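You operate a simulated robot arm through the tools that you are given. There is no shell and no other tool. Be economical: measure what you need, move in short steps, check, and stop when the job is done.

Carry out the task below with a simulated robot arm. There is one attempt and no reset: what you move stays moved.

TASK
Put the 275 N yellow sealing block from the trial bench top on top of the orange paint can and the 431 N yellow sealing block on top of the blue speaker.
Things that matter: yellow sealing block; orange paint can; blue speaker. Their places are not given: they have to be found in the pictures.

It is judged by the outcome, as a careful person would: the job done as asked, and still so three seconds after it is handed in. It fails if anything else is knocked over, pushed out of place, dropped, spilled or broken.

THE ROBOT
A 7-joint arm with a two-finger parallel gripper, fixed in place. Base frame: the origin is at the foot of the arm, x ahead of it, y to its left, z up; the work surface is at about z = 82. Lengths are in cm, angles in rad, forces in N, time in s.
With the tool pointing down near the work surface it reaches from about 24 to 68 cm from the base axis. Its first joint turns from -1.152 to 1.152 rad. Payload 2.4 kg.
Tool frame: the origin (TCP) lies between the finger pads and is the grasp point; the fingertips stand 3 cm ahead of it; z points along the fingers, y is the line along which they close. The gripper opens to 9.4 cm. The fingers are 2.8 cm wide and 1 cm thick; the gripper's body (5 by 9.6 cm) begins 5.5 cm behind the TCP.
Orientation is that of the tool frame in the base frame, as a unit quaternion [w, x, y, z]. With the fingers straight down and closing along the base's y, the tool's x points along the base's -x, its y along +y and its z along -z.

THE INTERFACE
- The arm moves only by the tool servo_tool. Its argument "steps" is a list of rows, each a list of 5 numbers: the shift along the tool's x, y, z in m, then the turn about the tool's z in rad, then the gripper command, from -1 (shut) to 1 (fully open), values between in proportion. In form: [[dx, dy, dz, spin, grip], ...]. A call has 1 to 10 rows; each row shifts and turns the commanded pose from where the row before left it, along the tool's axes as they then stand. A row lasts 0.2 s, in which the tool goes at most 5 cm and 0.15 rad; a call with a longer step from one row to the next is refused whole, and so is a gripper value outside its range. A pose out of reach is approached as far as the arm can. The call stops where the force on the tool passes 40 N (or 10 N more than at its start, if that is more) or the arm is blocked; 0.2 s more then pass. The fingers move at their own pace (about 15.3 cm/s each) and stop on an object; they squeeze with about 36 N. The grip force told is the motor's: it shows also when the fingers shut on nothing. Time passes only in rows, and 0.2 s behind the last, so rows that do not move let the fingers close. It gives the time, the measured TCP pose, the force on the tool (base axes), the opening and the grip force at its end, in the units of the frame above (readings bear some noise).
- Cameras (640 x 400 px; columns grow to the right, rows downward): "scene" is fixed at [5.44, 49.03, 144.81]; the picture's right is [-0.56, -0.83, 0.00], its down [-0.44, 0.30, -0.85] and it looks along [0.70, -0.47, -0.53] (base axes); focal length 282 px, centre (320, 200). "wrist" rides on the gripper at [-3.7, 0, -5.8] in the tool frame; the picture's right is [0.00, -1.00, 0.00], its down [0.97, 0.00, -0.24] and it looks along [0.24, 0.00, 0.97] (tool axes); focal length 218 px, centre (320, 200).
- grab_frame(camera): a new picture of that camera. No time passes.
- probe_pixels(camera, pixels): for up to 12 pixels [column, row] of the newest picture of that camera ("zoom" is the newest enlarged one), the place [x, y, z] in the base frame of the surface seen there, good to about 0.2 cm. No time passes.
- close_up(camera, box): a new picture of the part [left, top, right, bottom] of that camera's present view, enlarged. No time passes.
- finish_job(): hands the job in; it is judged then, once.

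Work in short steps. Measure before you move; look again where a grasp or a placing could have gone wrong, and mend it. You have 60 turns and 14 pictures in all, the two below and enlarged ones among them. Open the gripper and draw the arm clear of the work before you hand the job in, unless the task says otherwise; then end with one line.

The tools are called after "Request:" by a JSON object that holds its "op" and its "data". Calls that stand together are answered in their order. servo_tool: Moves the arm, as the interface text tells. Its arguments: {"type":"object","properties":{"steps":{"type":"array","items":{"type":"array","items":{"type":"number"}}}},"required":["steps"]} The other tools are called the same way: grab_frame (camera) takes a picture; probe_pixels (camera, pixels) gives the place of the surface under pixels of a picture; close_up (camera, box) takes an enlarged picture of a part of a camera's view; finish_job () hands the job in.

At the start:

```text
clock: 0.0
tcp_pos: [38.37, 11.89, 123.9]
tool_rot: [0.0, 0.001, 1.0, 0.0]
ft_force: [0.1, 0.7, -0.4]
gripper_width: 9.39
gripper_force: 0.1
```

scene: 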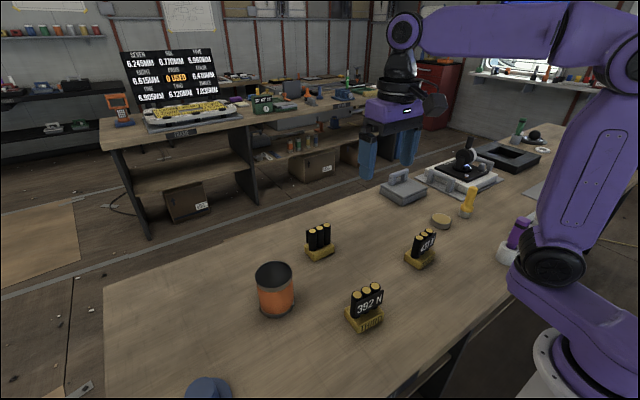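
wrist: 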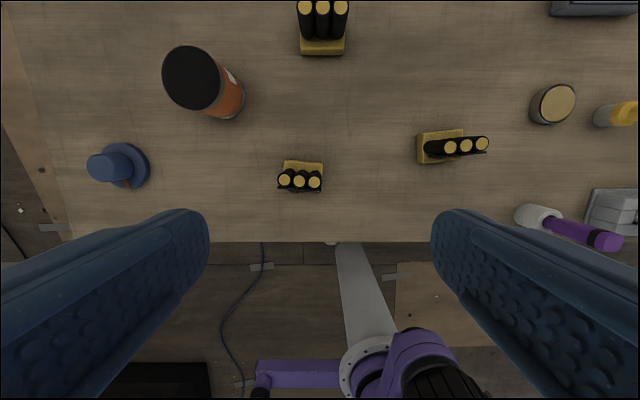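

Three yellow blocks are visible, at about scene (320,243), (420,250) and (365,308). I enlarge them to read the labels and see the cans.

Request:
{"op": "close_up", "data": {"camera": "scene", "box": [240, 210, 460, 348]}}

Request:
{"op": "close_up", "data": {"camera": "wrist", "box": [80, 0, 500, 220]}}

Request:
{"op": "probe_pixels", "data": {"camera": "wrist", "pixels": [[190, 78], [322, 48], [305, 8], [340, 8], [108, 167], [137, 160], [285, 181], [315, 183], [304, 165], [450, 148], [481, 144], [430, 135]]}}

```text
2.90 times, centred on (350, 279) of scene
```

zoom: 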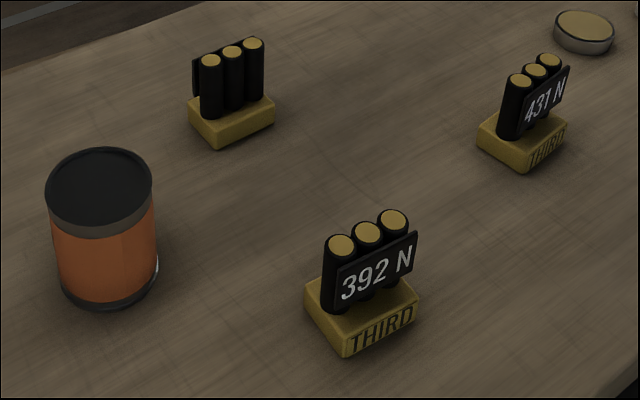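

```text
1.52 times, centred on (290, 110) of wrist
```

zoom: 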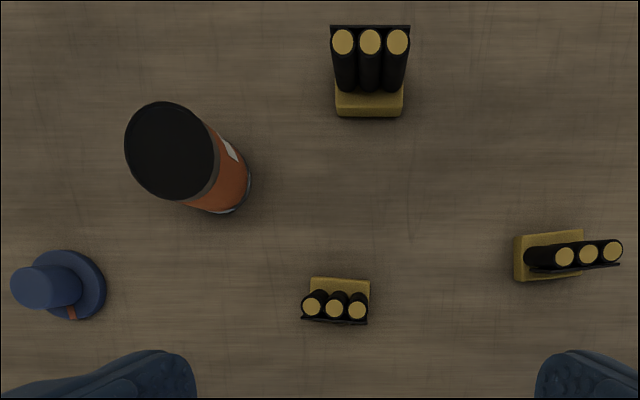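

```text
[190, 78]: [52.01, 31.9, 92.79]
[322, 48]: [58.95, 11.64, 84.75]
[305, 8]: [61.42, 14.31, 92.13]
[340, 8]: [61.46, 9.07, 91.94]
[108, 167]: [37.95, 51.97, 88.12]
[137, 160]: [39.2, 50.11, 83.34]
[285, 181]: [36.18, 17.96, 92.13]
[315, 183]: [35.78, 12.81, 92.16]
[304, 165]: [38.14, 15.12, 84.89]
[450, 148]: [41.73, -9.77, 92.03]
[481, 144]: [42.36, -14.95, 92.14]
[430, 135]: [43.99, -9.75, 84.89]
```

Blocks in view: 392 N (not wanted), 431 N, and one at about (60,12) whose label faces away. I move above and past that one to read its label before anything else.

Request:
{"op": "servo_tool", "data": {"steps": [[-0.045, 0, 0.015, 0, 1], [-0.045, 0, 0.015, 0, 1], [-0.045, 0, 0.015, 0, 1], [-0.045, 0, 0.015, 0, 1], [-0.045, 0, 0.015, 0, 1], [-0.045, 0, 0.015, 0, 1], [0, 0, 0.02, 0, 1], [0, 0, 0, 0, 1]]}}

Request:
{"op": "grab_frame", "data": {"camera": "wrist"}}

Request:
{"op": "close_up", "data": {"camera": "scene", "box": [160, 330, 272, 400]}}

```text
clock: 1.8
tcp_pos: [63.68, 11.67, 112.94]
tool_rot: [0.0, 0.0, 1.0, 0.0]
ft_force: [0.1, -0.4, 0.2]
gripper_width: 9.41
gripper_force: 0.1
out of reach, approached as far as the arm can: row 6
```

```text
9 pictures are left
```

wrist: 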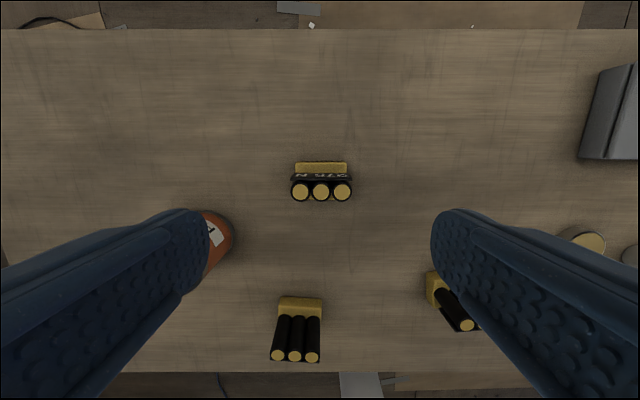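

```text
5.71 times, centred on (216, 365) of scene
```

zoom: 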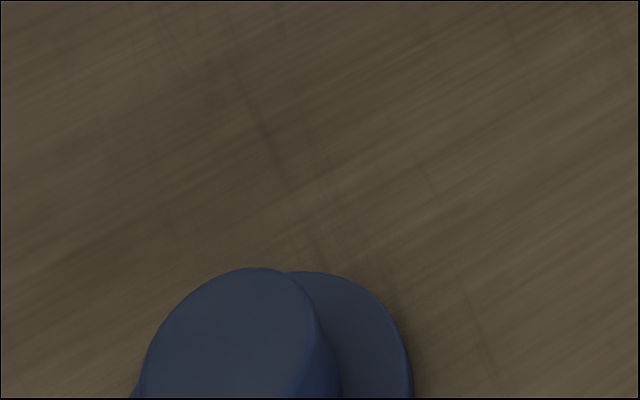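

The label reads 275 N (upside down, at about (320,176)). I measure this block, and the blue object in the zoom.

Request:
{"op": "probe_pixels", "data": {"camera": "wrist", "pixels": [[300, 192], [321, 192], [342, 191], [321, 184], [321, 200], [321, 178], [293, 177], [350, 177], [298, 164], [345, 164], [590, 241]]}}

Request:
{"op": "probe_pixels", "data": {"camera": "zoom", "pixels": [[230, 330], [250, 275], [160, 380], [300, 330], [300, 380], [330, 290], [390, 340], [402, 390], [220, 390], [330, 380]]}}

```text
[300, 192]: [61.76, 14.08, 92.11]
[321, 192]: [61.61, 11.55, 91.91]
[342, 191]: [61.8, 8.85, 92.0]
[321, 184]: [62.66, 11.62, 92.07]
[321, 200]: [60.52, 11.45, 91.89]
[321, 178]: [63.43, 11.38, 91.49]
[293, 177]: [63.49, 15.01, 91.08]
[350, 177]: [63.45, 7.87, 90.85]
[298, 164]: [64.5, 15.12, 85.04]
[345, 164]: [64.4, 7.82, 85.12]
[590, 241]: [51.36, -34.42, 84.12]
```

```text
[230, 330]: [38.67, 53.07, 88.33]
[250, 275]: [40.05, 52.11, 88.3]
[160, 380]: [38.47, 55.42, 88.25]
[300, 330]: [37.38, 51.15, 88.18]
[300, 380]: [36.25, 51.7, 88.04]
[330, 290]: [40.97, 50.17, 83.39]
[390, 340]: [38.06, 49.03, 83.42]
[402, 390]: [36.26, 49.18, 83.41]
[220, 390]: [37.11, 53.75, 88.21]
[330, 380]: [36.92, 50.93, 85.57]
```

Block 275 N: tubes centred near (61.7, 11.5), plate to x≈63.5, tube tops at z 92, base top at z 85. I centre over it at about (62.0, 11.5) and come down partway.

Request:
{"op": "servo_tool", "data": {"steps": [[0.0168, -0.002, 0.03, 0, 1], [0, 0, 0.04, 0, 1], [0, 0, 0.03, 0, 1], [0, 0, 0, 0, 1]]}}

```text
clock: 2.8
tcp_pos: [62.22, 11.58, 102.91]
tool_rot: [0.001, 0.001, 1.0, 0.001]
ft_force: [-0.9, 0.0, -0.2]
gripper_width: 9.4
gripper_force: 0.0
```

The tool is at (62.2, 11.6, 102.9), straight above the block. I descend to z≈89.2, tips at 86.2.

Request:
{"op": "servo_tool", "data": {"steps": [[0.002, 0, 0.04, 0, 1], [0, 0, 0.04, 0, 1], [0, 0, 0.035, 0, 1], [0, 0, 0.022, 0, 1], [0, 0, 0, 0, 1]]}}

```text
clock: 4.0
tcp_pos: [61.57, 11.59, 89.11]
tool_rot: [0.0, -0.001, 1.0, 0.0]
ft_force: [-0.9, 0.4, 0.4]
gripper_width: 9.41
gripper_force: 0.0
```

In place with no contact; I close the gripper and then lift a little.

Request:
{"op": "servo_tool", "data": {"steps": [[0, 0, 0, 0, -1], [0, 0, 0, 0, -1], [0, 0, 0, 0, -1], [0, 0, -0.02, 0, -1], [0, 0, -0.04, 0, -1], [0, 0, -0.04, 0, -1], [0, 0, -0.04, 0, -1], [0, 0, 0, 0, -1]]}}

Request:
{"op": "grab_frame", "data": {"camera": "wrist"}}

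```text
clock: 5.8
tcp_pos: [61.74, 11.59, 103.01]
tool_rot: [-0.001, 0.0, 1.0, 0.0]
ft_force: [0.4, 0.6, -2.9]
gripper_width: 8.21
gripper_force: 35.7
```

```text
7 pictures are left
```

wrist: 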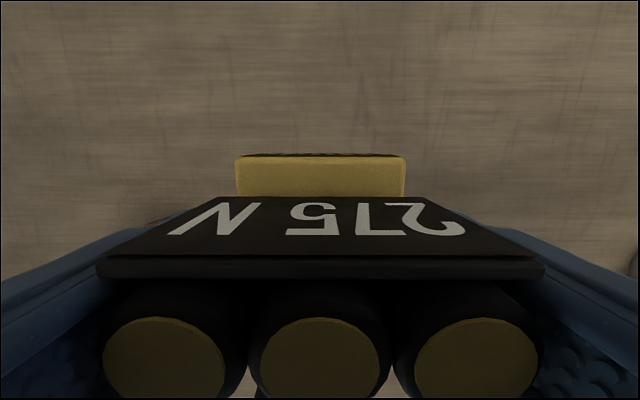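

The 275 N block is held by its plate and level (bottom ≈ 7.1 cm below TCP). I measure the can top in the opening scene picture (ellipse about cols 255–293, rows 262–287).

Request:
{"op": "probe_pixels", "data": {"camera": "scene", "pixels": [[273, 273], [258, 272], [289, 272], [273, 264], [273, 283], [261, 279], [286, 279], [262, 266], [285, 266]]}}

```text
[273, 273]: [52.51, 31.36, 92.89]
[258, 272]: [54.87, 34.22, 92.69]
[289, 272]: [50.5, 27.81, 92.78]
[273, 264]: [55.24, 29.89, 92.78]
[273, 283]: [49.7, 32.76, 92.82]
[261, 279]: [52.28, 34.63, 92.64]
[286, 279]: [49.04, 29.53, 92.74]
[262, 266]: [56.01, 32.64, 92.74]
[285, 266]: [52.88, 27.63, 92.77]
```

Can top: centre about (52.5, 31.15), radius ~4, z 92.8. I carry the block over it at a safe height.

Request:
{"op": "servo_tool", "data": {"steps": [[0, 0, -0.03, 0, -1], [0.0154, 0.0326, 0, 0, -1], [0.0154, 0.0326, 0, 0, -1], [0.0154, 0.0326, 0, 0, -1], [0.0154, 0.0326, 0, 0, -1], [0.0154, 0.0326, 0, 0, -1], [0.0154, 0.0326, 0, 0, -1], [0, 0, 0, 0, -1], [0, 0, 0, 0, -1]]}}

```text
clock: 7.8
tcp_pos: [52.63, 31.25, 106.14]
tool_rot: [0.001, 0.0, 1.0, 0.0]
ft_force: [0.2, -0.2, -3.4]
gripper_width: 8.19
gripper_force: 35.6
```

Centred over the can to within 0.1 cm. I lower to just above contact (TCP ≈ 100.2).

Request:
{"op": "servo_tool", "data": {"steps": [[0, 0, 0.03, 0, -1], [0, 0, 0.02, 0, -1], [0, 0, 0.007, 0, -1], [0, 0, 0.002, 0, -1], [0, 0, 0, 0, -1]]}}

```text
clock: 9.0
tcp_pos: [52.5, 31.33, 100.4]
tool_rot: [-0.001, 0.0, 1.0, 0.0]
ft_force: [-0.2, -0.1, -1.9]
gripper_width: 8.22
gripper_force: 35.8
```

Request:
{"op": "servo_tool", "data": {"steps": [[0, 0, 0.002, 0, -1], [0, 0, 0.002, 0, -1], [0, 0, 0, 0, -1]]}}

```text
clock: 9.8
tcp_pos: [52.51, 31.22, 100.04]
tool_rot: [0.001, 0.0, 1.0, 0.001]
ft_force: [-8.6, -4.7, 24.4]
gripper_width: 8.22
gripper_force: 36.0
```

Contact is felt (24 N upward). I ease off 1 mm and open gently.

Request:
{"op": "servo_tool", "data": {"steps": [[0, 0, -0.001, 0, -1], [0, 0, 0, 0, 0.85], [0, 0, 0, 0, 1], [0, 0, 0, 0, 1], [0, 0, 0, 0, 1]]}}

Request:
{"op": "close_up", "data": {"camera": "scene", "box": [200, 180, 360, 330]}}

```text
clock: 11.0
tcp_pos: [52.53, 31.22, 99.97]
tool_rot: [0.0, 0.0, 1.0, 0.0]
ft_force: [0.4, 0.4, 0.9]
gripper_width: 9.38
gripper_force: 0.0
```

```text
2.67 times, centred on (280, 255) of scene
```

zoom: 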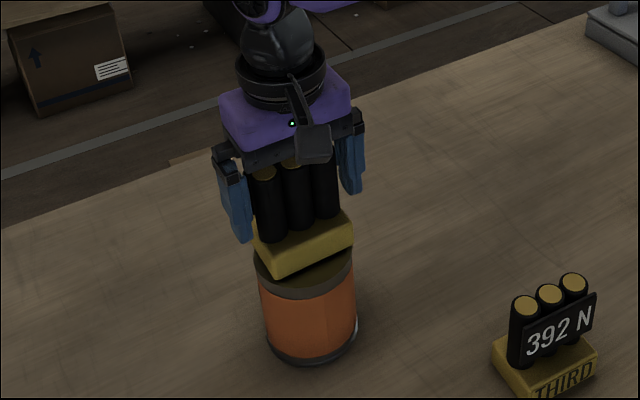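

The block stands on the can; more of the lid shows on the near side, so I check the offset by probing base corners (zoom (272,275), (352,235), (255,240)).

Request:
{"op": "probe_pixels", "data": {"camera": "zoom", "pixels": [[273, 262], [350, 222], [256, 232], [273, 272], [300, 280], [264, 178], [326, 155]]}}

```text
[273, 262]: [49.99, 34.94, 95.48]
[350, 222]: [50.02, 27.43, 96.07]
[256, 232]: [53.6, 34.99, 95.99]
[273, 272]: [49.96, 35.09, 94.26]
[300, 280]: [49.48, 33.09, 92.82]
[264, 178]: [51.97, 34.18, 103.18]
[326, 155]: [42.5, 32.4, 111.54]
```

Block base spans x 50.0–55.5, y 27.4–35.0: centred on the can. I rise straight up and go to look at the blue object from above.

Request:
{"op": "servo_tool", "data": {"steps": [[0, 0, -0.03, 0, 1], [0, 0, -0.045, 0, 1], [0, 0, -0.045, 0, 1], [0, 0, -0.03, 0, 1], [0.045, 0.02, 0, 0, 1], [0.045, 0.02, 0, 0, 1], [0.045, 0.04, 0, 0, 1], [0.03, 0.04, 0, 0, 1], [0, 0, 0, 0, 1], [0, 0, 0, 0, 1]]}}

Request:
{"op": "grab_frame", "data": {"camera": "wrist"}}

```text
refused: row 7 steps farther than a row can; nothing moved
```

```text
5 pictures are left
```

wrist: 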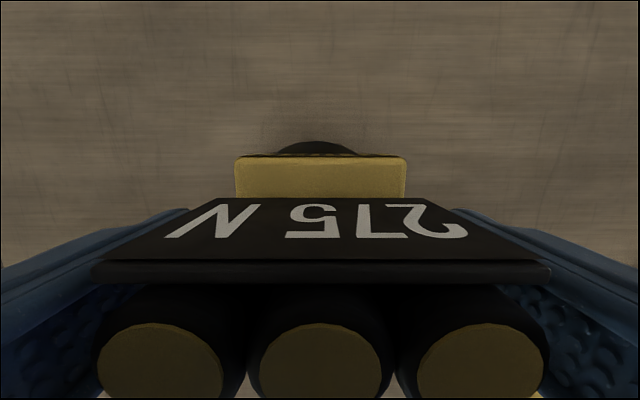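

Nothing moved (a row was too long). I repeat with shorter rows.

Request:
{"op": "servo_tool", "data": {"steps": [[0, 0, -0.03, 0, 1], [0, 0, -0.045, 0, 1], [0, 0, -0.045, 0, 1], [0, 0, -0.03, 0, 1], [0.04, 0.025, 0, 0, 1], [0.04, 0.025, 0, 0, 1], [0.04, 0.025, 0, 0, 1], [0.04, 0.025, 0, 0, 1], [0, 0, 0, 0, 1], [0, 0, 0, 0, 1]]}}

```text
clock: 13.2
tcp_pos: [36.51, 41.3, 115.04]
tool_rot: [0.001, 0.001, 1.0, -0.001]
ft_force: [-0.2, 0.2, 1.1]
gripper_width: 9.38
gripper_force: 0.0
```

The blue object should now appear near wrist (244,162), clear of the fingers. I take a frame.

Request:
{"op": "grab_frame", "data": {"camera": "wrist"}}

```text
4 pictures are left
```

wrist: 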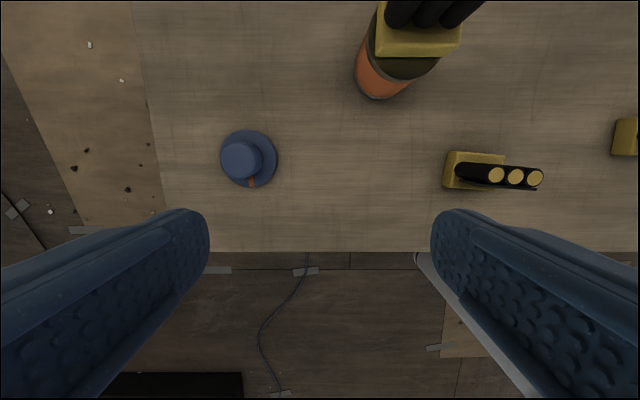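

The blue object is a disc with a round flat-topped cylinder, top centre at about (240,160). I probe its top and rim.

Request:
{"op": "probe_pixels", "data": {"camera": "wrist", "pixels": [[240, 160], [224, 160], [256, 160], [240, 146], [240, 175], [229, 149], [251, 171], [276, 158], [248, 131], [248, 186], [222, 158], [262, 160]]}}

```text
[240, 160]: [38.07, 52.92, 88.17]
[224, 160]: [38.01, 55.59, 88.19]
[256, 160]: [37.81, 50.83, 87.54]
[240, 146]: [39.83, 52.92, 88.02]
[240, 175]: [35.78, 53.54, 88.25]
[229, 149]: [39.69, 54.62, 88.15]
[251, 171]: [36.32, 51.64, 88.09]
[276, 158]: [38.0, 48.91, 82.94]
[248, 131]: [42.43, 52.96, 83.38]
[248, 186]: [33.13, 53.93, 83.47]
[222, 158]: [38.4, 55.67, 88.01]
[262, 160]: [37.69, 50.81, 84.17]
```

Blue speaker: top centre (37.9, 53.3), z 88.2, radius 2.4. Now I travel at height to the 431 N block near (42, −12.4), turning −0.12 rad to match its row.

Request:
{"op": "servo_tool", "data": {"steps": [[-0.0044, -0.0448, 0, 0, 1], [-0.0044, -0.0448, 0, 0, 1], [-0.0044, -0.0448, 0, 0, 1], [-0.0044, -0.0448, 0, 0, 1], [-0.0044, -0.0448, 0, 0, 1], [-0.0044, -0.0448, 0, 0, 1], [-0.0044, -0.0448, 0, 0, 1], [-0.0044, -0.0448, 0, 0, 1], [-0.0044, -0.0448, 0, 0, 1], [-0.0044, -0.0448, 0, 0, 1]]}}

Request:
{"op": "servo_tool", "data": {"steps": [[-0.0044, -0.0448, 0, 0, 1], [-0.0044, -0.0448, 0, 0, 1], [0, 0, 0, -0.121, 1], [0, 0, 0, 0, 1], [0, 0, 0, 0, 1]]}}

Request:
{"op": "grab_frame", "data": {"camera": "wrist"}}

```text
clock: 15.4
tcp_pos: [40.97, -3.61, 114.98]
tool_rot: [0.0, 0.0, 1.0, 0.0]
ft_force: [-0.2, -1.2, -0.9]
gripper_width: 9.42
gripper_force: 0.1
```

```text
clock: 16.6
tcp_pos: [41.79, -12.62, 114.92]
tool_rot: [0.0, -0.061, 0.998, 0.0]
ft_force: [-0.4, 0.2, -0.3]
gripper_width: 9.39
gripper_force: 0.1
```

```text
3 pictures are left
```

wrist: 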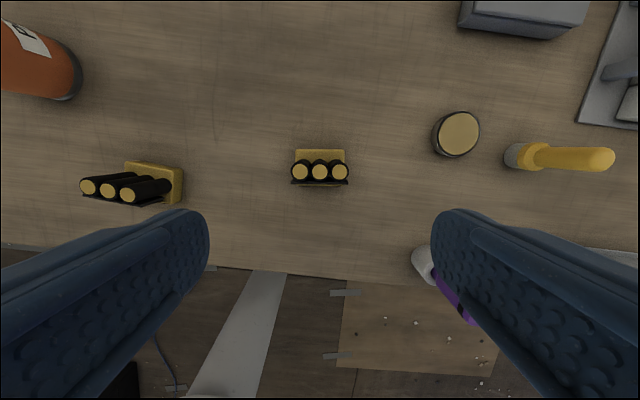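

The block's row is horizontal in the view, so the turn is right. I probe its tubes and plate for the final centring.

Request:
{"op": "probe_pixels", "data": {"camera": "wrist", "pixels": [[300, 171], [320, 171], [340, 171], [293, 183], [347, 183], [320, 182], [298, 152], [342, 152]]}}

```text
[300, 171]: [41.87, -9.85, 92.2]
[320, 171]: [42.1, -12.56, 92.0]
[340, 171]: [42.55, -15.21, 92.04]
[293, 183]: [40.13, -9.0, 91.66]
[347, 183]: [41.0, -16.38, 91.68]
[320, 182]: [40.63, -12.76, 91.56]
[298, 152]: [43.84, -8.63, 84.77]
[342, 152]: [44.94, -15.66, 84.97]
```

Target (41.87, −12.57) matches the present TCP. I go straight down to z≈89.1.

Request:
{"op": "servo_tool", "data": {"steps": [[0, 0, 0.045, 0, 1], [0, 0, 0.045, 0, 1], [0, 0, 0.045, 0, 1], [0, 0, 0.045, 0, 1], [0, 0, 0.04, 0, 1], [0, 0, 0.025, 0, 1], [0, 0, 0.013, 0, 1], [0, 0, 0, 0, 1]]}}

```text
clock: 18.4
tcp_pos: [41.89, -12.72, 89.25]
tool_rot: [0.001, -0.06, 0.998, 0.0]
ft_force: [0.2, 0.5, 1.1]
gripper_width: 9.42
gripper_force: 0.0
```

Request:
{"op": "servo_tool", "data": {"steps": [[0, 0.0015, 0, 0, 1], [0, 0, 0, 0, -1], [0, 0, 0, 0, -1], [0, 0, 0, 0, -1], [0, 0, -0.02, 0, -1], [0, 0, -0.04, 0, -1], [0, 0, -0.04, 0, -1], [0, 0, -0.04, 0, -1], [0, 0, 0, 0, -1]]}}

```text
clock: 20.4
tcp_pos: [41.73, -12.46, 103.08]
tool_rot: [0.0, -0.06, 0.998, 0.0]
ft_force: [-0.1, -0.1, -2.1]
gripper_width: 8.2
gripper_force: 36.3
```

431 N block held (8.2 cm, like the first). I raise it, undo the turn, and carry it toward the speaker, staying well inside the can.

Request:
{"op": "servo_tool", "data": {"steps": [[0, 0, -0.045, 0, -1], [0, 0, 0, 0.121, -1], [0.0041, 0.0439, 0, 0, -1], [0.0041, 0.0439, 0, 0, -1], [0.0041, 0.0439, 0, 0, -1], [0.0041, 0.0439, 0, 0, -1], [0.0041, 0.0439, 0, 0, -1], [0.0041, 0.0439, 0, 0, -1], [0.0041, 0.0439, 0, 0, -1]]}}

Request:
{"op": "servo_tool", "data": {"steps": [[0.0041, 0.0439, 0, 0, -1], [0.0041, 0.0439, 0, 0, -1], [0.0041, 0.0439, 0, 0, -1], [0.0041, 0.0439, 0, 0, -1], [0.0041, 0.0439, 0, 0, -1], [0.0041, 0.0439, 0, 0, -1], [0.0041, 0.0439, 0, 0, -1], [0, 0, 0, 0, -1], [0, 0, 0, 0, -1]]}}

```text
clock: 22.4
tcp_pos: [39.21, 18.26, 107.69]
tool_rot: [0.001, 0.001, 1.0, 0.0]
ft_force: [0.0, 1.1, -2.9]
gripper_width: 8.22
gripper_force: 36.2
```

```text
clock: 24.4
tcp_pos: [35.59, 49.1, 107.62]
tool_rot: [0.0, 0.0, 1.0, 0.0]
ft_force: [-0.7, -0.8, -2.7]
gripper_width: 8.23
gripper_force: 36.4
```

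At (35.7, 49.1, 107.6). I lower to about z 99.5 (bottom 4 cm above the speaker), then move out over its centre.

Request:
{"op": "servo_tool", "data": {"steps": [[0, 0, 0.04, 0, -1], [0, 0, 0.04, 0, -1], [-0.011, 0.021, 0, 0, -1], [-0.011, 0.021, 0, 0, -1], [0, 0, 0, 0, -1], [0, 0, 0, 0, -1]]}}

Request:
{"op": "servo_tool", "data": {"steps": [[0, 0, 0, 0, -1]]}}

```text
clock: 25.8
tcp_pos: [38.21, 53.27, 99.65]
tool_rot: [0.0, 0.0, 1.0, 0.0]
ft_force: [0.3, 0.9, -1.8]
gripper_width: 8.21
gripper_force: 36.3
```

```text
clock: 26.2
tcp_pos: [38.07, 53.26, 99.71]
tool_rot: [0.001, 0.0, 1.0, 0.0]
ft_force: [0.2, -0.1, -2.1]
gripper_width: 8.19
gripper_force: 36.4
```

Centred at (38.1, 53.3). I lower to just above contact (≈95.6).

Request:
{"op": "servo_tool", "data": {"steps": [[0.0015, 0, 0.02, 0, -1], [0, 0, 0.014, 0, -1], [0, 0, 0.005, 0, -1], [0, 0, 0, 0, -1]]}}

Request:
{"op": "servo_tool", "data": {"steps": [[0, 0, 0.001, 0, -1], [0, 0, 0, 0, -1]]}}

```text
clock: 27.2
tcp_pos: [38.1, 53.21, 95.89]
tool_rot: [0.0, 0.0, 1.0, 0.0]
ft_force: [0.6, -0.7, -2.1]
gripper_width: 8.17
gripper_force: 35.9
```

```text
clock: 27.8
tcp_pos: [38.07, 53.21, 95.78]
tool_rot: [-0.001, 0.0, 1.0, 0.0]
ft_force: [-0.5, 0.3, -3.1]
gripper_width: 8.22
gripper_force: 35.9
```

No contact yet at 95.78; I creep on in 1–2 mm steps.

Request:
{"op": "servo_tool", "data": {"steps": [[0.001, 0, 0.002, 0, -1], [0, 0, 0, 0, -1]]}}

Request:
{"op": "servo_tool", "data": {"steps": [[0, 0, 0.001, 0, -1], [0, 0, 0, 0, -1]]}}

```text
clock: 28.4
tcp_pos: [38.03, 53.2, 95.57]
tool_rot: [-0.001, 0.0, 1.0, 0.0]
ft_force: [-0.2, -0.1, -2.4]
gripper_width: 8.18
gripper_force: 35.6
```

```text
clock: 29.0
tcp_pos: [37.97, 53.22, 95.48]
tool_rot: [0.0, 0.0, 1.0, 0.0]
ft_force: [1.1, 0.2, -2.7]
gripper_width: 8.19
gripper_force: 37.0
```

Request:
{"op": "servo_tool", "data": {"steps": [[0, 0, 0.001, 0, -1], [0, 0, 0, 0, -1]]}}

Request:
{"op": "servo_tool", "data": {"steps": [[0, 0, 0.001, 0, -1], [0, 0, 0, 0, -1]]}}

```text
clock: 29.6
tcp_pos: [37.89, 53.06, 95.36]
tool_rot: [0.0, 0.0, 1.0, 0.0]
ft_force: [-2.9, -4.8, 5.1]
gripper_width: 8.22
gripper_force: 35.7
```

```text
clock: 30.2
tcp_pos: [38.04, 53.18, 95.38]
tool_rot: [0.001, 0.001, 1.0, 0.001]
ft_force: [-7.1, -9.7, 24.2]
gripper_width: 8.22
gripper_force: 35.6
```

Contact is made. I ease back 1 mm and open.

Request:
{"op": "servo_tool", "data": {"steps": [[0, 0, -0.001, 0, -1], [0, 0, 0, 0, -1], [0, 0, 0, 0, 0.85], [0, 0, 0, 0, 1], [0, 0, 0, 0, 1], [0, 0, 0, 0, 1]]}}

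Request:
{"op": "grab_frame", "data": {"camera": "wrist"}}

```text
clock: 31.6
tcp_pos: [37.88, 53.21, 95.41]
tool_rot: [0.0, 0.0, 1.0, 0.0]
ft_force: [0.1, -0.5, 0.1]
gripper_width: 9.39
gripper_force: 0.0
```

```text
2 pictures are left
```

wrist: 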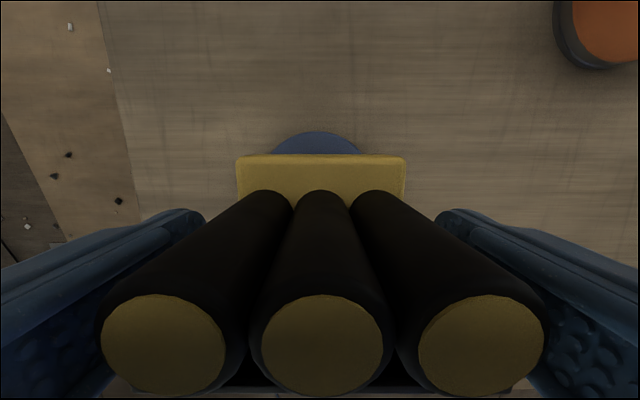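

The block stands level and centred between the open fingers. I rise straight up and withdraw toward the middle, clear of both stacks.

Request:
{"op": "servo_tool", "data": {"steps": [[0, 0, -0.02, 0, 1], [0, 0, -0.03, 0, 1], [0, 0, -0.04, 0, 1], [0.01, -0.01, -0.04, 0, 1], [0.01, -0.02, -0.04, 0, 1], [0, -0.045, 0, 0, 1], [0, -0.045, 0, 0, 1], [0, -0.045, 0, 0, 1], [0, 0, 0, 0, 1], [0, 0, 0, 0, 1]]}}

Request:
{"op": "grab_frame", "data": {"camera": "wrist"}}

Request:
{"op": "grab_frame", "data": {"camera": "scene"}}

```text
clock: 33.8
tcp_pos: [35.96, 36.69, 112.4]
tool_rot: [0.001, 0.0, 1.0, 0.0]
ft_force: [0.5, -0.1, 0.3]
gripper_width: 9.41
gripper_force: 0.0
```

```text
1 pictures are left
```

wrist: 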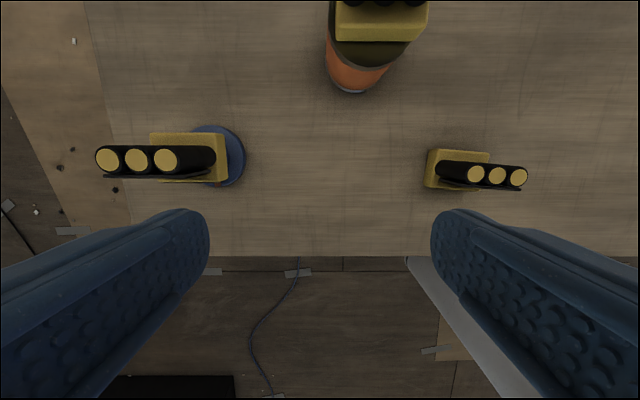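

```text
0 pictures are left
```

scene: 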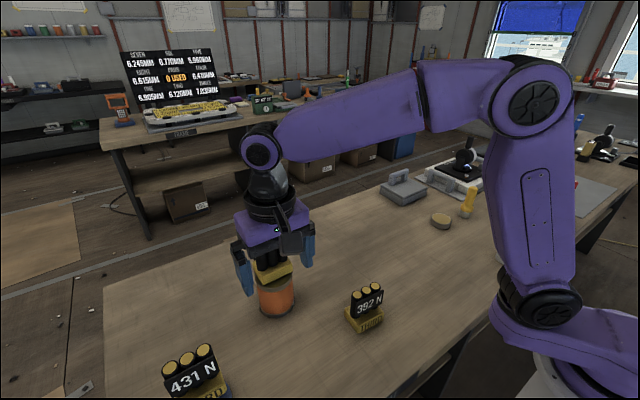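

Both blocks stand upright on their supports, the 392 N block is where it was, and the arm is clear and open. I hand the job in.

Request:
{"op": "finish_job", "data": {}}

```text
The job is handed in.
```

The 275 N block is on top of the orange paint can and the 431 N block is on top of the blue speaker; nothing else was moved.
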